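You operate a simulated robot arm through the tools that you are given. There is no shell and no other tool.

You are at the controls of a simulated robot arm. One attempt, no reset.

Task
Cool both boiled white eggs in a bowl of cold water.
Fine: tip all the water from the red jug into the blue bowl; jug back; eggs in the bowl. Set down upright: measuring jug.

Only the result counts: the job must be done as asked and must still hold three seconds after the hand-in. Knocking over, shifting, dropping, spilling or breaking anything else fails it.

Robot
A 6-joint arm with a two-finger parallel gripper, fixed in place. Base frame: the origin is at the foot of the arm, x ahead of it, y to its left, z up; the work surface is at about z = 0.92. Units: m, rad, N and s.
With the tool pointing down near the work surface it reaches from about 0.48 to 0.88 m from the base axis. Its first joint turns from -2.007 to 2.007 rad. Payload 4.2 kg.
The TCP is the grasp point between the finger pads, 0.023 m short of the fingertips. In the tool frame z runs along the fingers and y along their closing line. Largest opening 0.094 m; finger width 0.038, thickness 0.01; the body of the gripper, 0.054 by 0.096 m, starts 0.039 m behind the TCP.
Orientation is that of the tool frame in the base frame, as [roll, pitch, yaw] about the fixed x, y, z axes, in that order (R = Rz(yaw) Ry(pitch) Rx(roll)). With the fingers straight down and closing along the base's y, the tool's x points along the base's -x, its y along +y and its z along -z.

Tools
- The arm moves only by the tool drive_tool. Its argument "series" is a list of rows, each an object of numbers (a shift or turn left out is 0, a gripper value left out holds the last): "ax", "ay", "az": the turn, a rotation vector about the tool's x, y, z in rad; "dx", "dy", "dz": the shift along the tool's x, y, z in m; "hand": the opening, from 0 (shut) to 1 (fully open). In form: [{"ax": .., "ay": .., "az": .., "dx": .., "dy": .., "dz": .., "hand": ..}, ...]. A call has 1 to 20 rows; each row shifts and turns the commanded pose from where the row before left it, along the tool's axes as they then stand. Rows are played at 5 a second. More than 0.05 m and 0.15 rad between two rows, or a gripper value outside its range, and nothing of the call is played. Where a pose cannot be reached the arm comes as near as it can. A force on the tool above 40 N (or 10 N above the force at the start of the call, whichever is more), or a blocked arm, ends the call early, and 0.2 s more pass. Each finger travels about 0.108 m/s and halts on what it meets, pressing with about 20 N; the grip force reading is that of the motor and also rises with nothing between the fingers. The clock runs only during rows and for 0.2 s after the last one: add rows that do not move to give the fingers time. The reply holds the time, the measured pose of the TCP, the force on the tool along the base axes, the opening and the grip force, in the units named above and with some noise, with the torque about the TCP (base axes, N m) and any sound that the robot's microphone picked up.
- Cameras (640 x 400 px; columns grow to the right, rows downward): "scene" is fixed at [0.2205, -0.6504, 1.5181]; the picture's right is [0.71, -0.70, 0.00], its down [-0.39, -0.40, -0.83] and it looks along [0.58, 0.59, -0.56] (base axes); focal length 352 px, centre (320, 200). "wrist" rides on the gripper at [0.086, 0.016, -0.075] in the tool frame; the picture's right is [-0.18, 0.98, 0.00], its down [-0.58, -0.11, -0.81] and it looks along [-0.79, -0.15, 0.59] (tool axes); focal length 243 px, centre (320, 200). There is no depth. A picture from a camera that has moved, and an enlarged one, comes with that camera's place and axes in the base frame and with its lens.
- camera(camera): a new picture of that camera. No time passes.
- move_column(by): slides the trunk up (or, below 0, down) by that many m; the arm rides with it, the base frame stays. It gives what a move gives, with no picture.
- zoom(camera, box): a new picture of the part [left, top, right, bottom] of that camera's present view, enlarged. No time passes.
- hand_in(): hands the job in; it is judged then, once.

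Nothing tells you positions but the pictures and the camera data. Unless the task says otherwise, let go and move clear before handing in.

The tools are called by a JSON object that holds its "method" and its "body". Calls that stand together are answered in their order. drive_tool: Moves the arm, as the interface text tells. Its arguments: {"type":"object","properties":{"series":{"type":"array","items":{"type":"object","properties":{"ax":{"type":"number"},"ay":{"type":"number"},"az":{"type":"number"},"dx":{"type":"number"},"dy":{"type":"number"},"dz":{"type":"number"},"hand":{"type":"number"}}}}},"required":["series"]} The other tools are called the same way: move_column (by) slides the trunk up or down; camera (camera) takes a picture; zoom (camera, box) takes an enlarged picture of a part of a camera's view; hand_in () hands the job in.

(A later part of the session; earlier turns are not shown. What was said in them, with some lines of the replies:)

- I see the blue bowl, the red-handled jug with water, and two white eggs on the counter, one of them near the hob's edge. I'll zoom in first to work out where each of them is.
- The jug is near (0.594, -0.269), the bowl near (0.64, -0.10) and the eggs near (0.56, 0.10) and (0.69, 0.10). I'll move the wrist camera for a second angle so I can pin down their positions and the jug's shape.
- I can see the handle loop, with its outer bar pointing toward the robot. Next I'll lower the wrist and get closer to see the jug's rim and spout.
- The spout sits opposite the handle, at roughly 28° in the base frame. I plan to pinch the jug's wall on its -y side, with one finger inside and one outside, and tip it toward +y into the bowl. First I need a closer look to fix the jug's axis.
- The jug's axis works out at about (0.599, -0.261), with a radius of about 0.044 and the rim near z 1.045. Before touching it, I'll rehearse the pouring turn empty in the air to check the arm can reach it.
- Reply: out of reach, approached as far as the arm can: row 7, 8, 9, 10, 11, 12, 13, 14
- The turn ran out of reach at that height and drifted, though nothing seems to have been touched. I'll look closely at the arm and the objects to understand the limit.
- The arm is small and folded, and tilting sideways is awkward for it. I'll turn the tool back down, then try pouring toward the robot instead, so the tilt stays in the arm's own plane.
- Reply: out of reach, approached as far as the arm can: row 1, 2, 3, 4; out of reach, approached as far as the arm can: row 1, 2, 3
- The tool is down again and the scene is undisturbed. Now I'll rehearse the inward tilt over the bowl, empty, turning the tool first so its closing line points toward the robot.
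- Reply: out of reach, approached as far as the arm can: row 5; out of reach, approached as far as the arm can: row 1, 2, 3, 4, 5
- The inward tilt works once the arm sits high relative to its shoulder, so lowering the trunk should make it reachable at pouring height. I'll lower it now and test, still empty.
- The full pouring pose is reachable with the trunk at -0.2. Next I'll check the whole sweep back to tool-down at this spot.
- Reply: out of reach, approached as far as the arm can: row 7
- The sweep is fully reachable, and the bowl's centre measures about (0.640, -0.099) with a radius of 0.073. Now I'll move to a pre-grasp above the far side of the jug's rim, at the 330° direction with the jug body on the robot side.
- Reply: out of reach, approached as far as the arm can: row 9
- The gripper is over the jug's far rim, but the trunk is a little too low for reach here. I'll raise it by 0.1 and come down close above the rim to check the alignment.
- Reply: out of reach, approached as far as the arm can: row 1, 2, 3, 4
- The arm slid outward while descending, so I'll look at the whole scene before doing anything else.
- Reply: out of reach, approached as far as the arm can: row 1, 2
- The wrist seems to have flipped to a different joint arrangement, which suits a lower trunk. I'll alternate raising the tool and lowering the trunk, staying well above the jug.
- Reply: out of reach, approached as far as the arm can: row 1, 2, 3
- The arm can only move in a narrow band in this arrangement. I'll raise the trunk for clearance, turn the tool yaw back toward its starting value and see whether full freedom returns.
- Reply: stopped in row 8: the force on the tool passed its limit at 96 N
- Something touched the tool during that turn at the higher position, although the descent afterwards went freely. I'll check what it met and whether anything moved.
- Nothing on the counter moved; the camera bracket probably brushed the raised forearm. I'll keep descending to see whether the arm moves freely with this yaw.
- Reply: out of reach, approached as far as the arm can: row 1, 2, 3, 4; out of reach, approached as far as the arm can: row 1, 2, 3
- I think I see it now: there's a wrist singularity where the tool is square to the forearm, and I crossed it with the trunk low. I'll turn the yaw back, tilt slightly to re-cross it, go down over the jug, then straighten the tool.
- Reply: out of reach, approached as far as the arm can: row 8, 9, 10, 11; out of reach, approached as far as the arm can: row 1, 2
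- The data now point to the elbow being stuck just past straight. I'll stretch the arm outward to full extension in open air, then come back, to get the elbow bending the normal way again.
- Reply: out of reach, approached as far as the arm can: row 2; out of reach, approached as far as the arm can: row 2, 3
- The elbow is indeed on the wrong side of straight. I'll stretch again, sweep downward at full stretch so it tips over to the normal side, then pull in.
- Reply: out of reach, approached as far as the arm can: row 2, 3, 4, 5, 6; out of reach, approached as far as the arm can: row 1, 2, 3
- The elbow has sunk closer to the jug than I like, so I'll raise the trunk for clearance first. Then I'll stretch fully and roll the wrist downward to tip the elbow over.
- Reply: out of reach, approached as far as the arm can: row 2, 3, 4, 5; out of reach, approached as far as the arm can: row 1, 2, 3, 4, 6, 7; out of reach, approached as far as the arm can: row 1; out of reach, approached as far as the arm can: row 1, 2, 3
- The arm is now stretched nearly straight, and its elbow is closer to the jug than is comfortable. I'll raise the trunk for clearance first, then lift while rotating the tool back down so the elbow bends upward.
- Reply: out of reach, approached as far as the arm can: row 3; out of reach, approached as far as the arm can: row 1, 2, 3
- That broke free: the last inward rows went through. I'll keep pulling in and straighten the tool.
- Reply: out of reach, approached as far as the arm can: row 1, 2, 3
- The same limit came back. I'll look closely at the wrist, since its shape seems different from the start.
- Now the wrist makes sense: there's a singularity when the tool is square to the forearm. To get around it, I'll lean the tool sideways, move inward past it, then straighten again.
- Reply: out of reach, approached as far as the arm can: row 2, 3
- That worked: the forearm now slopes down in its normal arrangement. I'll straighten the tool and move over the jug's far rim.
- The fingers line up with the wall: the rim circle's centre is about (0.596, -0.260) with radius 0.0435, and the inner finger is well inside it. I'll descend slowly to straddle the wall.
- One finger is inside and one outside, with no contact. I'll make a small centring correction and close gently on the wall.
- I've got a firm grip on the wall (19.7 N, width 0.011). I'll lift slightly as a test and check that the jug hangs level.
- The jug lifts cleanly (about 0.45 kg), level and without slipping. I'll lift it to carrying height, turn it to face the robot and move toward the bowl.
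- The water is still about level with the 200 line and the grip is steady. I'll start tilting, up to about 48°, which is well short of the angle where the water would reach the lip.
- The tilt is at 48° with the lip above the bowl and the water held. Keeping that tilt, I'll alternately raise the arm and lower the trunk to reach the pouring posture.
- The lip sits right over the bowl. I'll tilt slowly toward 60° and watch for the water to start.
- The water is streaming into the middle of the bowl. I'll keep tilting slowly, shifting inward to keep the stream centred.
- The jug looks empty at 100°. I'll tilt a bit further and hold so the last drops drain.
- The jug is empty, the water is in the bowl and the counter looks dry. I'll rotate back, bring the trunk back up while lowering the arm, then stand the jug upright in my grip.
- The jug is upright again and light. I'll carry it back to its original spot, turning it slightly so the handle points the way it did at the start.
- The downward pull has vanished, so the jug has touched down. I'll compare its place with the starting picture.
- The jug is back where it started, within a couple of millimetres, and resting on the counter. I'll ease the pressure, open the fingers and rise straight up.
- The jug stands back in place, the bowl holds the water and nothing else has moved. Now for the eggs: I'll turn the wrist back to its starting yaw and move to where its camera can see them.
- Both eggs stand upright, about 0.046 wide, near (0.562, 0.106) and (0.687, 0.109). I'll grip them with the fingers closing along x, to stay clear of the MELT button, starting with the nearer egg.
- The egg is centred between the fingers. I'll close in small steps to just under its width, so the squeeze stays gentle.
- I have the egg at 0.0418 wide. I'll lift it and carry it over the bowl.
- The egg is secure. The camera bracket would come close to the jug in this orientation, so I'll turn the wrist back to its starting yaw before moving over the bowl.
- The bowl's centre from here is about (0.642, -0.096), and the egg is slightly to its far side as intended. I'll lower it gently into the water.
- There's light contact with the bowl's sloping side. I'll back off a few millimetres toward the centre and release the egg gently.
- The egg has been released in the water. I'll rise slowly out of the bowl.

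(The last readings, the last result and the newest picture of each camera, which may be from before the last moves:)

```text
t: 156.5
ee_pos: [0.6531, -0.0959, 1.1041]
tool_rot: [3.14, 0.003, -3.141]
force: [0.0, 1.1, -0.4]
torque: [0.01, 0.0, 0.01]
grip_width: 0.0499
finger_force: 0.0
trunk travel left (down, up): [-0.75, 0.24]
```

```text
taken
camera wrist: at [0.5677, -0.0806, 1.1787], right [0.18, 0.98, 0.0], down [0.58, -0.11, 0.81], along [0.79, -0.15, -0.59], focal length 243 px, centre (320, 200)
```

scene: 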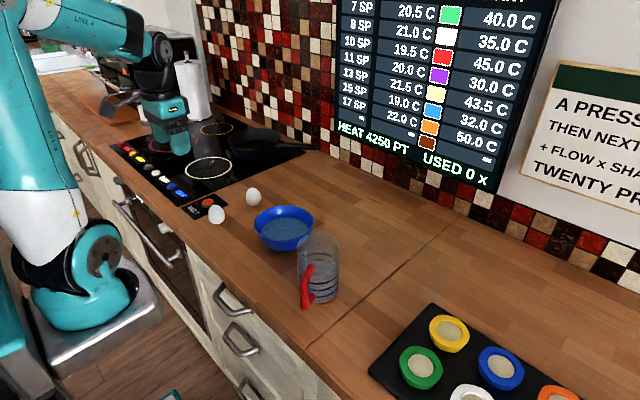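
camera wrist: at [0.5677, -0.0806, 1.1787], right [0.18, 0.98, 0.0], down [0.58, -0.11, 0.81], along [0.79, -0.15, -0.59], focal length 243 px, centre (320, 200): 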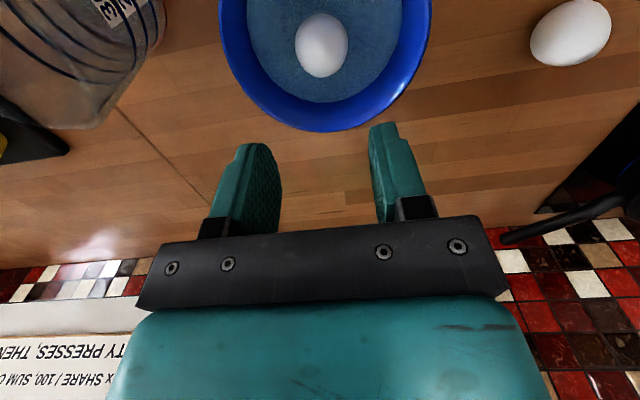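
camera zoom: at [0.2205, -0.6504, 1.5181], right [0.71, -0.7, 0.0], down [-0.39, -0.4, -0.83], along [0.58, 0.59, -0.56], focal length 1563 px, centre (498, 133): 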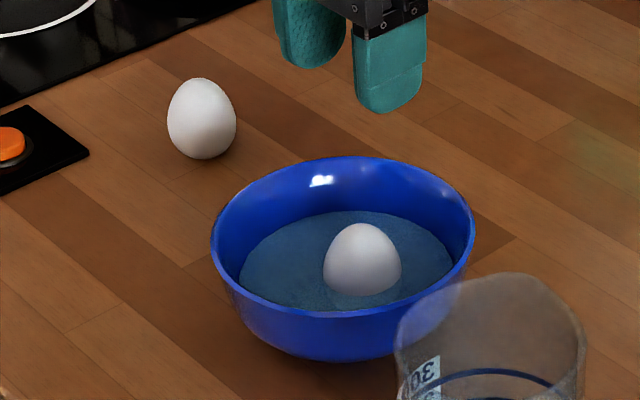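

The first egg stands in the water near the bowl's centre. Next I'll go over the second egg at about (0.687, 0.108).

{"method": "drive_tool", "body": {"series": [{"dx": -0.005, "dy": 0.0255, "hand": 0.75}, {"dx": -0.005, "dy": 0.0255}, {"dx": -0.005, "dy": 0.0255}, {"dx": -0.005, "dy": 0.0255}, {"dx": -0.005, "dy": 0.0255}, {"dx": -0.005, "dy": 0.0255}, {"dx": -0.005, "dy": 0.0255}, {"dx": -0.0047, "dy": 0.0259}, {}]}}

{"method": "drive_tool", "body": {"series": [{"dz": 0.03}, {"dz": 0.03}, {"dz": 0.02}, {}]}}

{"method": "camera", "body": {"camera": "wrist"}}

{"method": "zoom", "body": {"camera": "scene", "box": [190, 120, 330, 260]}}

```text
t: 158.5
ee_pos: [0.6923, 0.1092, 1.1053]
tool_rot: [3.141, 0.001, -3.141]
force: [0.0, 0.0, -0.4]
torque: [0.0, -0.01, -0.03]
grip_width: 0.0703
finger_force: 0.0
trunk travel left (down, up): [-0.75, 0.24]
```

```text
t: 159.5
ee_pos: [0.693, 0.1074, 1.0252]
tool_rot: [3.141, 0.003, 3.14]
force: [0.2, -0.8, -0.2]
torque: [-0.02, 0.04, 0.0]
grip_width: 0.0704
finger_force: 0.2
trunk travel left (down, up): [-0.75, 0.24]
```

```text
taken
camera wrist: at [0.6072, 0.125, 1.0992], right [0.18, 0.98, 0.0], down [0.58, -0.11, 0.81], along [0.79, -0.15, -0.59], focal length 243 px, centre (320, 200)
```

wrist: 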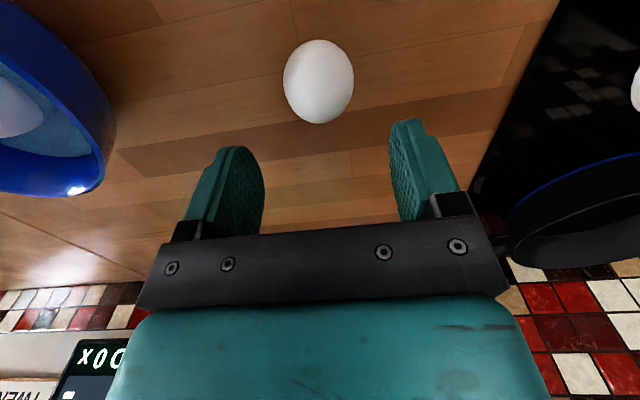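

```text
2.86 times, centred on (260, 190) of scene
camera zoom: at [0.2205, -0.6504, 1.5181], right [0.71, -0.7, 0.0], down [-0.39, -0.4, -0.83], along [0.58, 0.59, -0.56], focal length 1005 px, centre (491, 229)
```

zoom: 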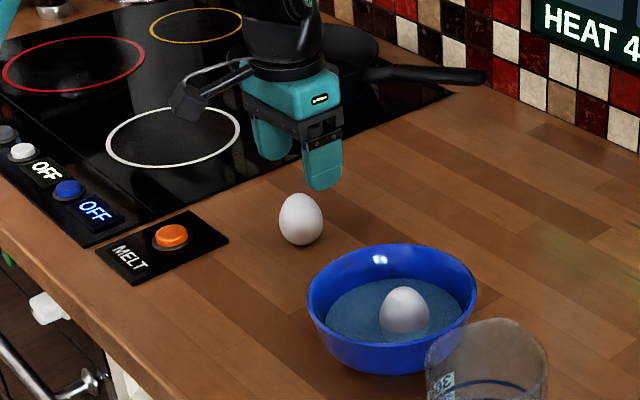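

{"method": "drive_tool", "body": {"series": [{"dx": 0.002, "dy": 0.0015, "dz": 0.02}, {"dz": 0.02}, {"dz": 0.02}, {"dz": 0.014}, {}]}}

{"method": "camera", "body": {"camera": "wrist"}}

```text
t: 160.7
ee_pos: [0.693, 0.1114, 0.9506]
tool_rot: [-3.142, 0.0, 3.141]
force: [-0.3, -0.4, 0.8]
torque: [0.01, 0.02, 0.0]
grip_width: 0.0705
finger_force: 0.0
trunk travel left (down, up): [-0.75, 0.24]
```

```text
taken
camera wrist: at [0.6059, 0.1277, 1.0243], right [0.18, 0.98, 0.0], down [0.58, -0.11, 0.81], along [0.79, -0.15, -0.59], focal length 243 px, centre (320, 200)
```

wrist: 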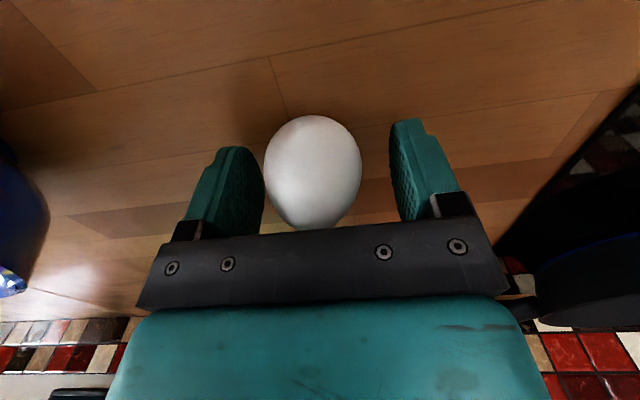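

{"method": "drive_tool", "body": {"series": [{"dy": -0.0025}, {}, {"hand": 0.52}, {}, {"hand": 0.46}, {}, {}]}}

{"method": "zoom", "body": {"camera": "wrist", "box": [180, 100, 480, 260]}}

```text
t: 162.3
ee_pos: [0.6917, 0.108, 0.9508]
tool_rot: [-3.141, 0.002, -3.14]
force: [0.2, 0.1, -0.2]
torque: [0.02, 0.0, 0.01]
grip_width: 0.043
finger_force: 0.1
trunk travel left (down, up): [-0.75, 0.24]
```

```text
2.13 times, centred on (330, 180) of wrist
camera zoom: at [0.6054, 0.1249, 1.0246], right [0.18, 0.98, 0.0], down [0.58, -0.11, 0.81], along [0.79, -0.15, -0.59], focal length 518 px, centre (299, 243)
```

zoom: 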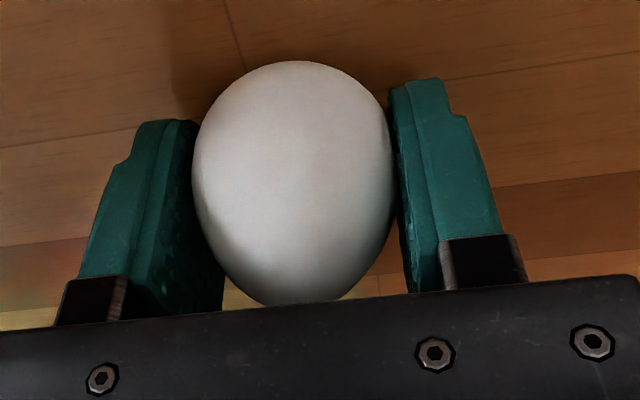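

{"method": "drive_tool", "body": {"series": [{"hand": 0.44}, {}, {"hand": 0.42}, {}, {}]}}

{"method": "drive_tool", "body": {"series": [{"dz": -0.005}, {"dz": -0.005}, {}, {}]}}

{"method": "zoom", "body": {"camera": "wrist", "box": [180, 100, 480, 260]}}

{"method": "zoom", "body": {"camera": "scene", "box": [190, 120, 330, 260]}}

```text
t: 163.5
ee_pos: [0.6912, 0.1084, 0.9507]
tool_rot: [-3.142, 0.001, -3.141]
force: [-1.0, -0.1, 0.4]
torque: [-0.04, 0.01, -0.02]
grip_width: 0.0416
finger_force: 19.7
trunk travel left (down, up): [-0.75, 0.24]
```

```text
t: 164.5
ee_pos: [0.6918, 0.1079, 0.9608]
tool_rot: [-3.141, 0.003, -3.141]
force: [-0.1, -0.8, -1.5]
torque: [0.02, -0.01, -0.05]
grip_width: 0.0415
finger_force: 19.7
trunk travel left (down, up): [-0.75, 0.24]
```

```text
2.13 times, centred on (330, 180) of wrist
camera zoom: at [0.6056, 0.1247, 1.0349], right [0.18, 0.98, 0.0], down [0.58, -0.11, 0.81], along [0.79, -0.15, -0.59], focal length 518 px, centre (299, 243)
```

zoom: 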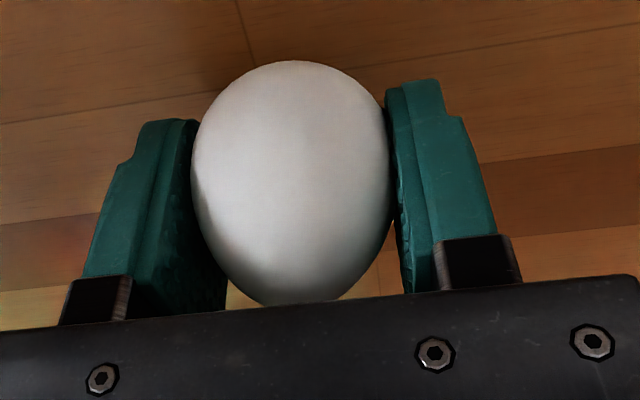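

```text
2.86 times, centred on (260, 190) of scene
camera zoom: at [0.2205, -0.6504, 1.5181], right [0.71, -0.7, 0.0], down [-0.39, -0.4, -0.83], along [0.58, 0.59, -0.56], focal length 1005 px, centre (491, 229)
```

zoom: 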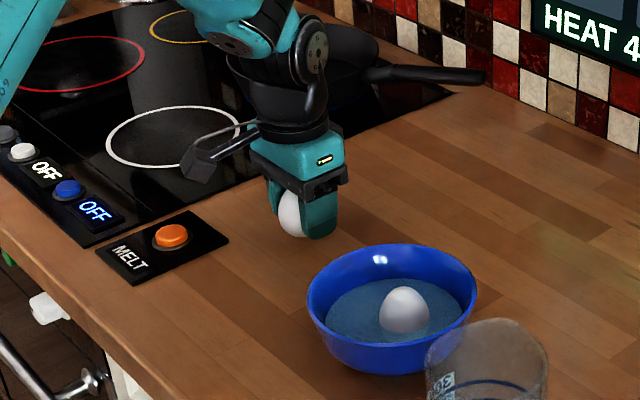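

The second egg is gripped and lifting cleanly. I'll carry it over the bowl, on the robot side of the first egg.

{"method": "drive_tool", "body": {"series": [{"dz": -0.02}, {"dz": -0.03}, {"dz": -0.03}, {"dz": -0.03}, {"dz": -0.03}, {"dz": -0.01}, {}]}}

{"method": "drive_tool", "body": {"series": [{"dx": 0.0092, "dy": -0.0249}, {"dx": 0.0092, "dy": -0.0249}, {"dx": 0.0092, "dy": -0.0249}, {"dx": 0.0092, "dy": -0.0249}, {"dx": 0.0092, "dy": -0.0249}, {"dx": 0.0092, "dy": -0.0249}, {"dx": 0.0093, "dy": -0.0249}, {"dx": 0.0093, "dy": -0.0246}, {}]}}

{"method": "camera", "body": {"camera": "wrist"}}

{"method": "zoom", "body": {"camera": "scene", "box": [200, 110, 340, 260]}}

```text
t: 166.1
ee_pos: [0.692, 0.1076, 1.1105]
tool_rot: [-3.141, 0.002, -3.142]
force: [-0.8, 0.8, -1.2]
torque: [0.0, -0.04, 0.01]
grip_width: 0.0418
finger_force: 19.6
trunk travel left (down, up): [-0.75, 0.24]
```

```text
t: 168.1
ee_pos: [0.6193, -0.0899, 1.1113]
tool_rot: [-3.141, 0.001, -3.141]
force: [-1.0, 0.6, -0.7]
torque: [0.01, 0.02, -0.03]
grip_width: 0.0417
finger_force: 20.1
trunk travel left (down, up): [-0.75, 0.24]
```

```text
taken
camera wrist: at [0.5324, -0.0749, 1.1845], right [0.18, 0.98, 0.0], down [0.58, -0.11, 0.81], along [0.79, -0.15, -0.59], focal length 243 px, centre (320, 200)
```

wrist: 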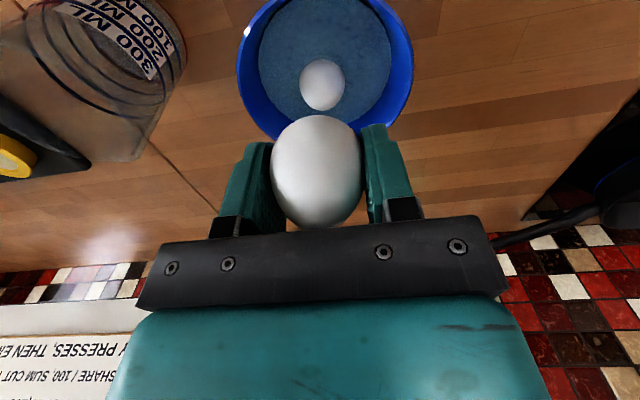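

```text
2.67 times, centred on (270, 185) of scene
camera zoom: at [0.2205, -0.6504, 1.5181], right [0.71, -0.7, 0.0], down [-0.39, -0.4, -0.83], along [0.58, 0.59, -0.56], focal length 938 px, centre (453, 240)
```

zoom: 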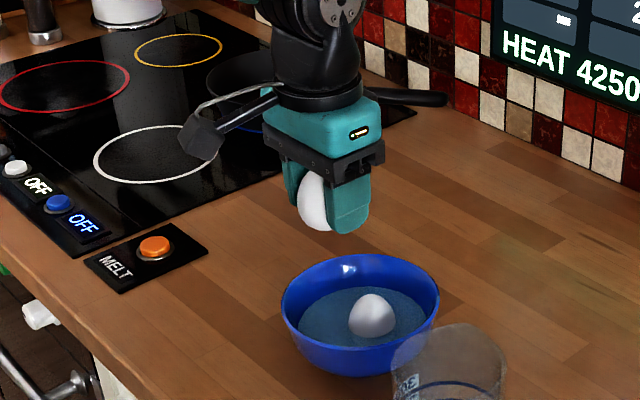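

{"method": "drive_tool", "body": {"series": [{"dx": 0.001, "dy": -0.002, "dz": 0.025}, {"dz": 0.025}, {"dz": 0.02}, {"dz": 0.02}, {"dz": 0.015}, {}]}}

{"method": "camera", "body": {"camera": "wrist"}}

{"method": "zoom", "body": {"camera": "scene", "box": [220, 150, 340, 260]}}

```text
t: 169.5
ee_pos: [0.6187, -0.093, 1.0039]
tool_rot: [-3.141, 0.0, -3.141]
force: [-0.3, 0.0, 0.1]
torque: [0.02, 0.0, 0.0]
grip_width: 0.0415
finger_force: 20.2
trunk travel left (down, up): [-0.75, 0.24]
```

```text
taken
camera wrist: at [0.5313, -0.0767, 1.0783], right [0.18, 0.98, 0.0], down [0.58, -0.11, 0.81], along [0.79, -0.15, -0.59], focal length 243 px, centre (320, 200)
```

wrist: 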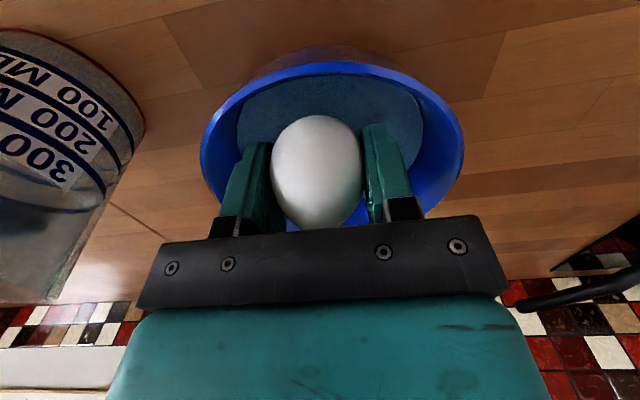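

```text
3.64 times, centred on (280, 205) of scene
camera zoom: at [0.2205, -0.6504, 1.5181], right [0.71, -0.7, 0.0], down [-0.39, -0.4, -0.83], along [0.58, 0.59, -0.56], focal length 1279 px, centre (466, 182)
```

zoom: 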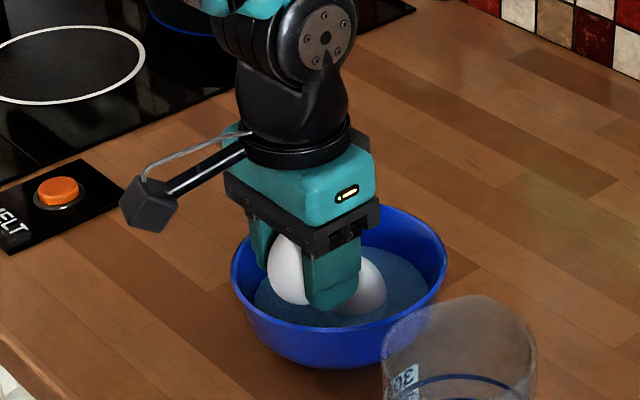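

{"method": "drive_tool", "body": {"series": [{"dz": 0.007}, {"dz": 0.006}, {"dz": 0.005}, {}]}}

{"method": "drive_tool", "body": {"series": [{"dz": 0.004}, {}]}}

{"method": "zoom", "body": {"camera": "scene", "box": [220, 150, 340, 260]}}

{"method": "camera", "body": {"camera": "wrist"}}

```text
t: 170.5
ee_pos: [0.6178, -0.0928, 0.9872]
tool_rot: [3.141, 0.002, -3.141]
force: [1.4, 1.0, 2.2]
torque: [-0.06, 0.01, 0.02]
grip_width: 0.0414
finger_force: 20.4
trunk travel left (down, up): [-0.75, 0.24]
```

```text
t: 171.1
ee_pos: [0.6165, -0.0923, 0.9835]
tool_rot: [3.14, 0.001, 3.141]
force: [1.2, 0.7, 4.2]
torque: [-0.11, 0.03, 0.0]
grip_width: 0.0416
finger_force: 20.2
trunk travel left (down, up): [-0.75, 0.24]
```

```text
3.64 times, centred on (280, 205) of scene
camera zoom: at [0.2205, -0.6504, 1.5181], right [0.71, -0.7, 0.0], down [-0.39, -0.4, -0.83], along [0.58, 0.59, -0.56], focal length 1279 px, centre (466, 182)
```

zoom: 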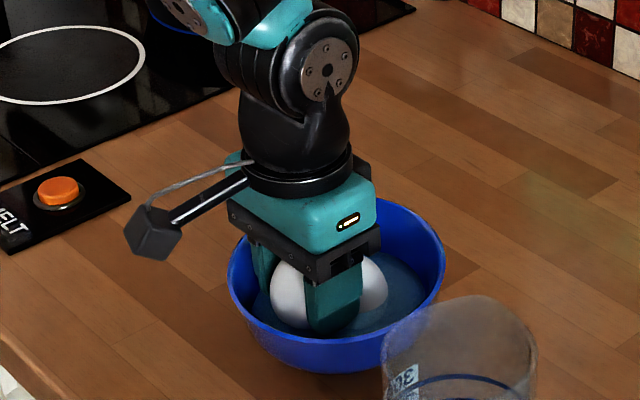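

```text
taken
camera wrist: at [0.5309, -0.0768, 1.0576], right [0.18, 0.98, 0.0], down [0.58, -0.11, 0.81], along [0.79, -0.15, -0.59], focal length 243 px, centre (320, 200)
```

wrist: 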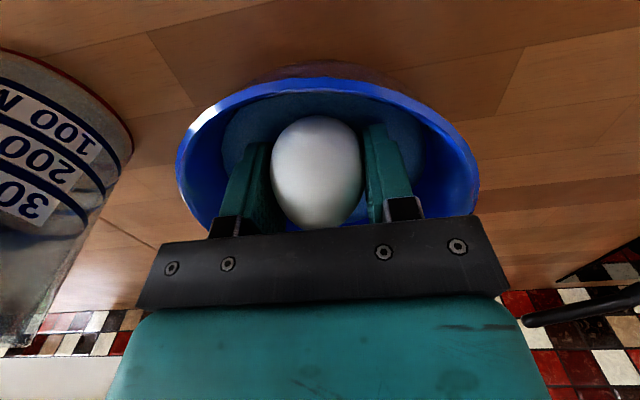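

There's light contact with the near slope. Rather than let the egg drop from here, I'll shift slightly toward the centre, nudging the first egg over, and lower further.

{"method": "drive_tool", "body": {"series": [{"dz": -0.004}, {"dx": -0.005}, {"dx": -0.005}, {}]}}

{"method": "drive_tool", "body": {"series": [{"dz": 0.004}, {"dz": 0.004}, {}]}}

{"method": "zoom", "body": {"camera": "scene", "box": [220, 150, 340, 260]}}

```text
t: 172.1
ee_pos: [0.6284, -0.0932, 0.9888]
tool_rot: [-3.141, 0.001, 3.141]
force: [-0.3, 0.6, -0.6]
torque: [0.01, 0.03, 0.0]
grip_width: 0.0415
finger_force: 20.0
trunk travel left (down, up): [-0.75, 0.24]
```

```text
t: 172.9
ee_pos: [0.6263, -0.0921, 0.9799]
tool_rot: [3.141, 0.002, -3.141]
force: [-0.4, 0.0, -0.5]
torque: [-0.01, 0.01, -0.01]
grip_width: 0.0414
finger_force: 19.8
trunk travel left (down, up): [-0.75, 0.24]
```

```text
3.64 times, centred on (280, 205) of scene
camera zoom: at [0.2205, -0.6504, 1.5181], right [0.71, -0.7, 0.0], down [-0.39, -0.4, -0.83], along [0.58, 0.59, -0.56], focal length 1279 px, centre (466, 182)
```

zoom: 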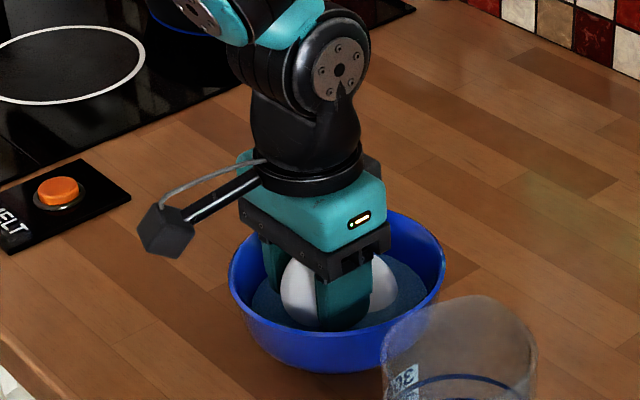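

{"method": "drive_tool", "body": {"series": [{"dz": 0.004}, {"dz": 0.003}, {}]}}

{"method": "zoom", "body": {"camera": "scene", "box": [220, 150, 340, 260]}}

{"method": "camera", "body": {"camera": "wrist"}}

```text
t: 173.7
ee_pos: [0.6268, -0.0928, 0.9722]
tool_rot: [3.141, 0.003, -3.141]
force: [0.9, 0.5, 0.3]
torque: [-0.05, 0.0, 0.0]
grip_width: 0.0417
finger_force: 19.8
trunk travel left (down, up): [-0.75, 0.24]
```

```text
3.64 times, centred on (280, 205) of scene
camera zoom: at [0.2205, -0.6504, 1.5181], right [0.71, -0.7, 0.0], down [-0.39, -0.4, -0.83], along [0.58, 0.59, -0.56], focal length 1279 px, centre (466, 182)
```

zoom: 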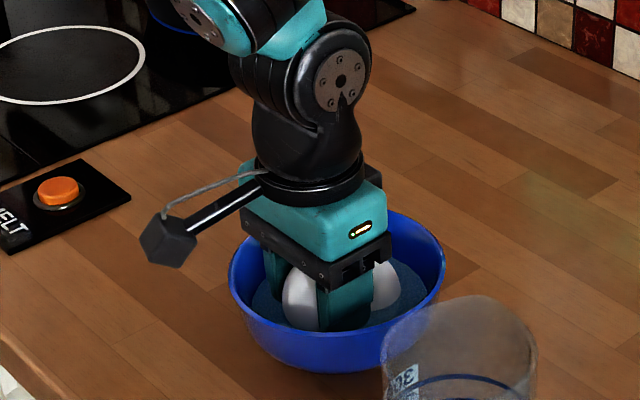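

```text
taken
camera wrist: at [0.5404, -0.0763, 1.0466], right [0.18, 0.98, 0.0], down [0.58, -0.11, 0.81], along [0.79, -0.15, -0.59], focal length 243 px, centre (320, 200)
```

wrist: 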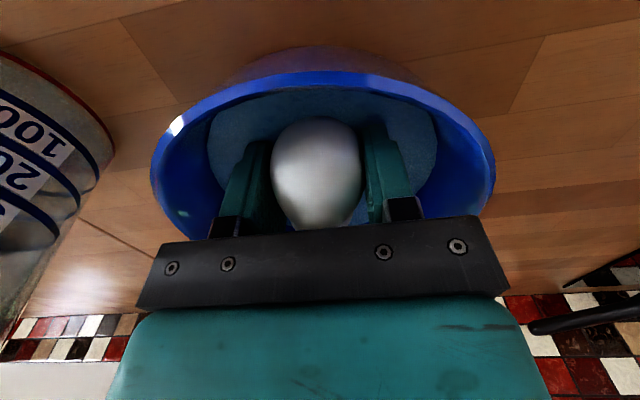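

{"method": "drive_tool", "body": {"series": [{"dz": -0.003}, {"dx": -0.002}, {}, {"hand": 0.46}, {}, {"hand": 0.5}, {}, {}]}}

{"method": "zoom", "body": {"camera": "scene", "box": [220, 150, 340, 260]}}

{"method": "camera", "body": {"camera": "wrist"}}

```text
t: 175.5
ee_pos: [0.6291, -0.093, 0.9764]
tool_rot: [3.141, 0.0, 3.14]
force: [-0.3, 0.2, 0.2]
torque: [0.01, -0.01, -0.02]
grip_width: 0.0469
finger_force: 0.0
trunk travel left (down, up): [-0.75, 0.24]
```

```text
3.64 times, centred on (280, 205) of scene
camera zoom: at [0.2205, -0.6504, 1.5181], right [0.71, -0.7, 0.0], down [-0.39, -0.4, -0.83], along [0.58, 0.59, -0.56], focal length 1279 px, centre (466, 182)
```

zoom: 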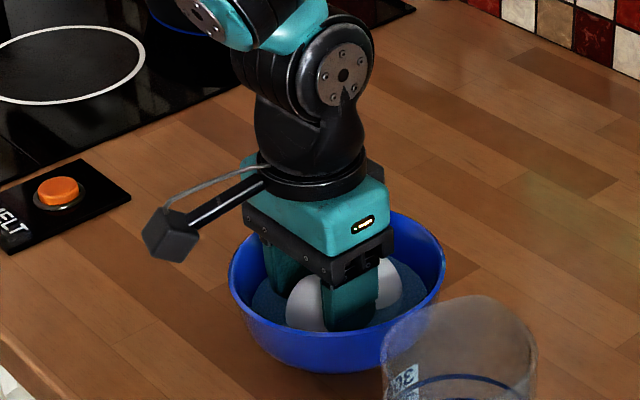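

```text
taken
camera wrist: at [0.5422, -0.0767, 1.0499], right [0.18, 0.98, 0.0], down [0.58, -0.11, 0.81], along [0.79, -0.15, -0.59], focal length 243 px, centre (320, 200)
```

wrist: 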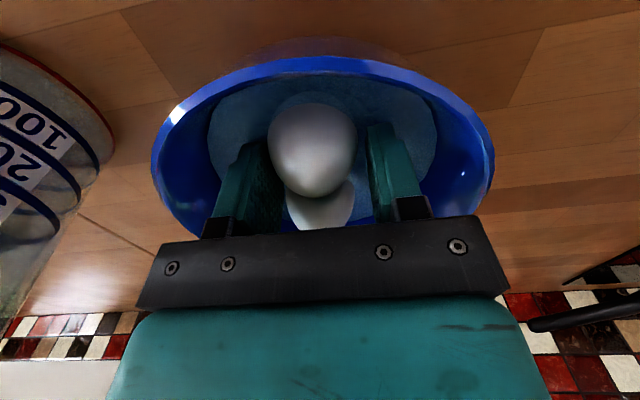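

{"method": "drive_tool", "body": {"series": [{"dz": -0.004}, {"hand": 0.56}, {}, {"dz": -0.006}, {"dz": -0.01}, {}]}}

{"method": "camera", "body": {"camera": "wrist"}}

{"method": "drive_tool", "body": {"series": [{"dz": -0.02}, {"dz": -0.03}, {"dz": -0.03}, {"dz": -0.03}, {"dz": -0.03}, {}]}}

{"method": "zoom", "body": {"camera": "scene", "box": [220, 150, 340, 260]}}

{"method": "camera", "body": {"camera": "wrist"}}

```text
t: 176.9
ee_pos: [0.6289, -0.0913, 0.9958]
tool_rot: [-3.141, 0.003, -3.14]
force: [-0.4, -0.5, 0.0]
torque: [-0.01, -0.01, -0.02]
grip_width: 0.0525
finger_force: 0.0
trunk travel left (down, up): [-0.75, 0.24]
```

```text
taken
camera wrist: at [0.5422, -0.0768, 1.0696], right [0.18, 0.98, 0.0], down [0.58, -0.11, 0.81], along [0.79, -0.15, -0.59], focal length 243 px, centre (320, 200)
```

wrist: 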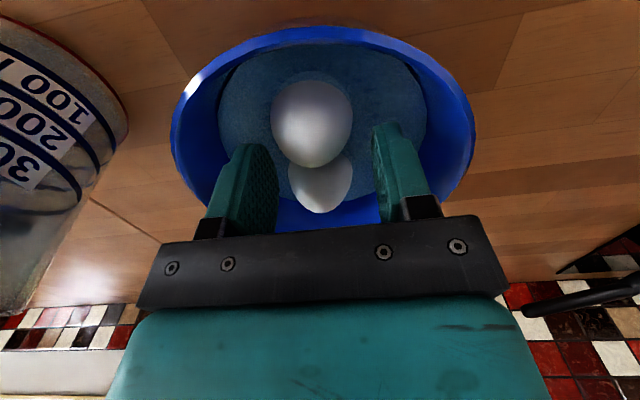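

```text
t: 178.3
ee_pos: [0.6273, -0.0931, 1.1352]
tool_rot: [-3.14, 0.001, 3.141]
force: [-0.3, 0.2, -0.2]
torque: [0.02, 0.03, 0.01]
grip_width: 0.0526
finger_force: 0.1
trunk travel left (down, up): [-0.75, 0.24]
```

```text
3.64 times, centred on (280, 205) of scene
camera zoom: at [0.2205, -0.6504, 1.5181], right [0.71, -0.7, 0.0], down [-0.39, -0.4, -0.83], along [0.58, 0.59, -0.56], focal length 1279 px, centre (466, 182)
```

zoom: 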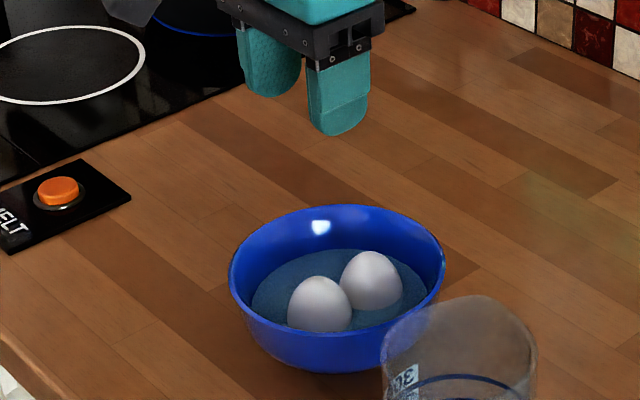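

```text
taken
camera wrist: at [0.5418, -0.0764, 1.2105], right [0.18, 0.98, 0.0], down [0.58, -0.11, 0.81], along [0.79, -0.15, -0.59], focal length 243 px, centre (320, 200)
```

wrist: 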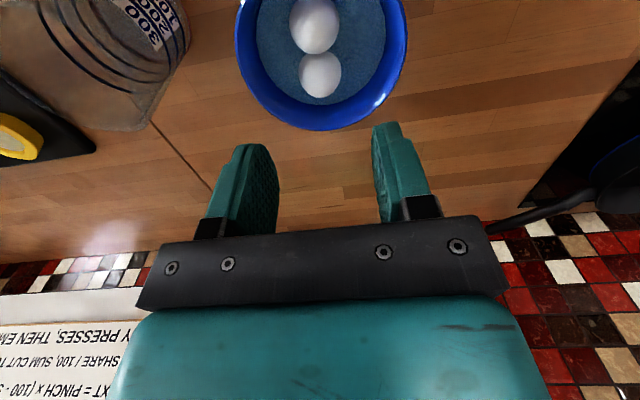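

Both eggs are resting in the water in the bowl. I'll move the arm clear and do a last check of the whole scene.

{"method": "drive_tool", "body": {"series": [{"dz": -0.04}, {"dz": -0.04}, {"dx": 0.03, "dy": -0.01}, {"dx": 0.03, "dy": -0.01}, {"dx": 0.03, "dy": -0.01}, {"dz": -0.03}, {}, {}, {}]}}

{"method": "zoom", "body": {"camera": "scene", "box": [190, 170, 370, 320]}}

{"method": "camera", "body": {"camera": "scene"}}

{"method": "camera", "body": {"camera": "wrist"}}

```text
t: 180.3
ee_pos: [0.5385, -0.1245, 1.2475]
tool_rot: [-3.141, 0.003, -3.141]
force: [0.0, -0.4, 1.1]
torque: [0.02, -0.01, -0.02]
grip_width: 0.0524
finger_force: 0.1
trunk travel left (down, up): [-0.75, 0.24]
```

```text
2.67 times, centred on (280, 245) of scene
camera zoom: at [0.2205, -0.6504, 1.5181], right [0.71, -0.7, 0.0], down [-0.39, -0.4, -0.83], along [0.58, 0.59, -0.56], focal length 938 px, centre (427, 80)
```

zoom: 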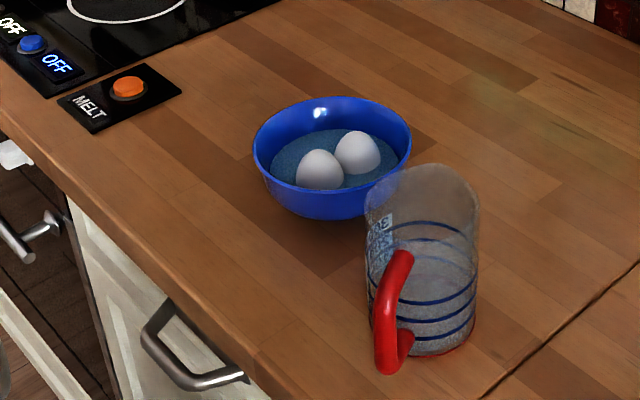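

```text
taken
```

scene: 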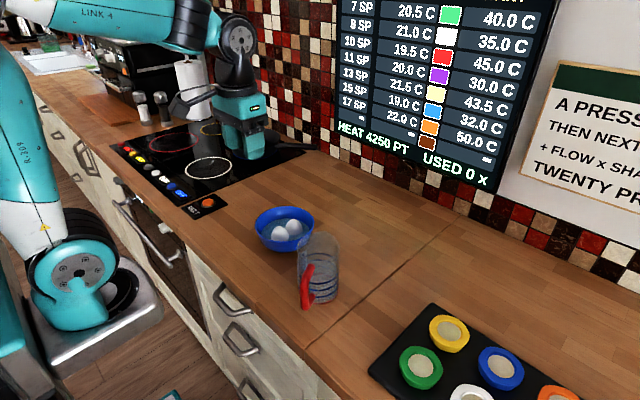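

```text
taken
camera wrist: at [0.4518, -0.1074, 1.3204], right [0.18, 0.98, 0.0], down [0.58, -0.11, 0.81], along [0.79, -0.15, -0.59], focal length 243 px, centre (320, 200)
```

wrist: 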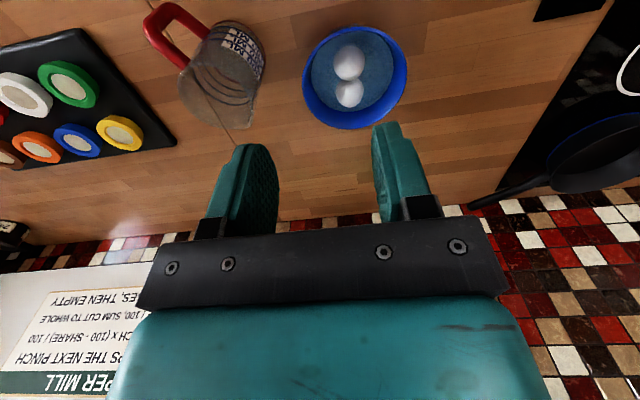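

The bowl holds all the water and both eggs, and it sits within about 2 mm of its original place. The empty jug is upright back in its spot, nothing else has moved, and the gripper is clear, so I'm handing in.

{"method": "hand_in", "body": {}}

```text
The job is handed in.
```

The job is handed in. All the water from the red jug is in the blue bowl, and both eggs are sitting in it. The jug is empty and stands upright back in its original spot.

- **Spills:** I saw no water on the counter.
- **Bowl:** I nudged it slightly while lowering the eggs; it ended within about 2 mm of where it started.
- **Wrist bump:** Early on, before I touched the jug, the tool hit something in the air and stopped at 96 N. I think it was the camera bracket against the robot's own forearm. Nothing on the counter moved.
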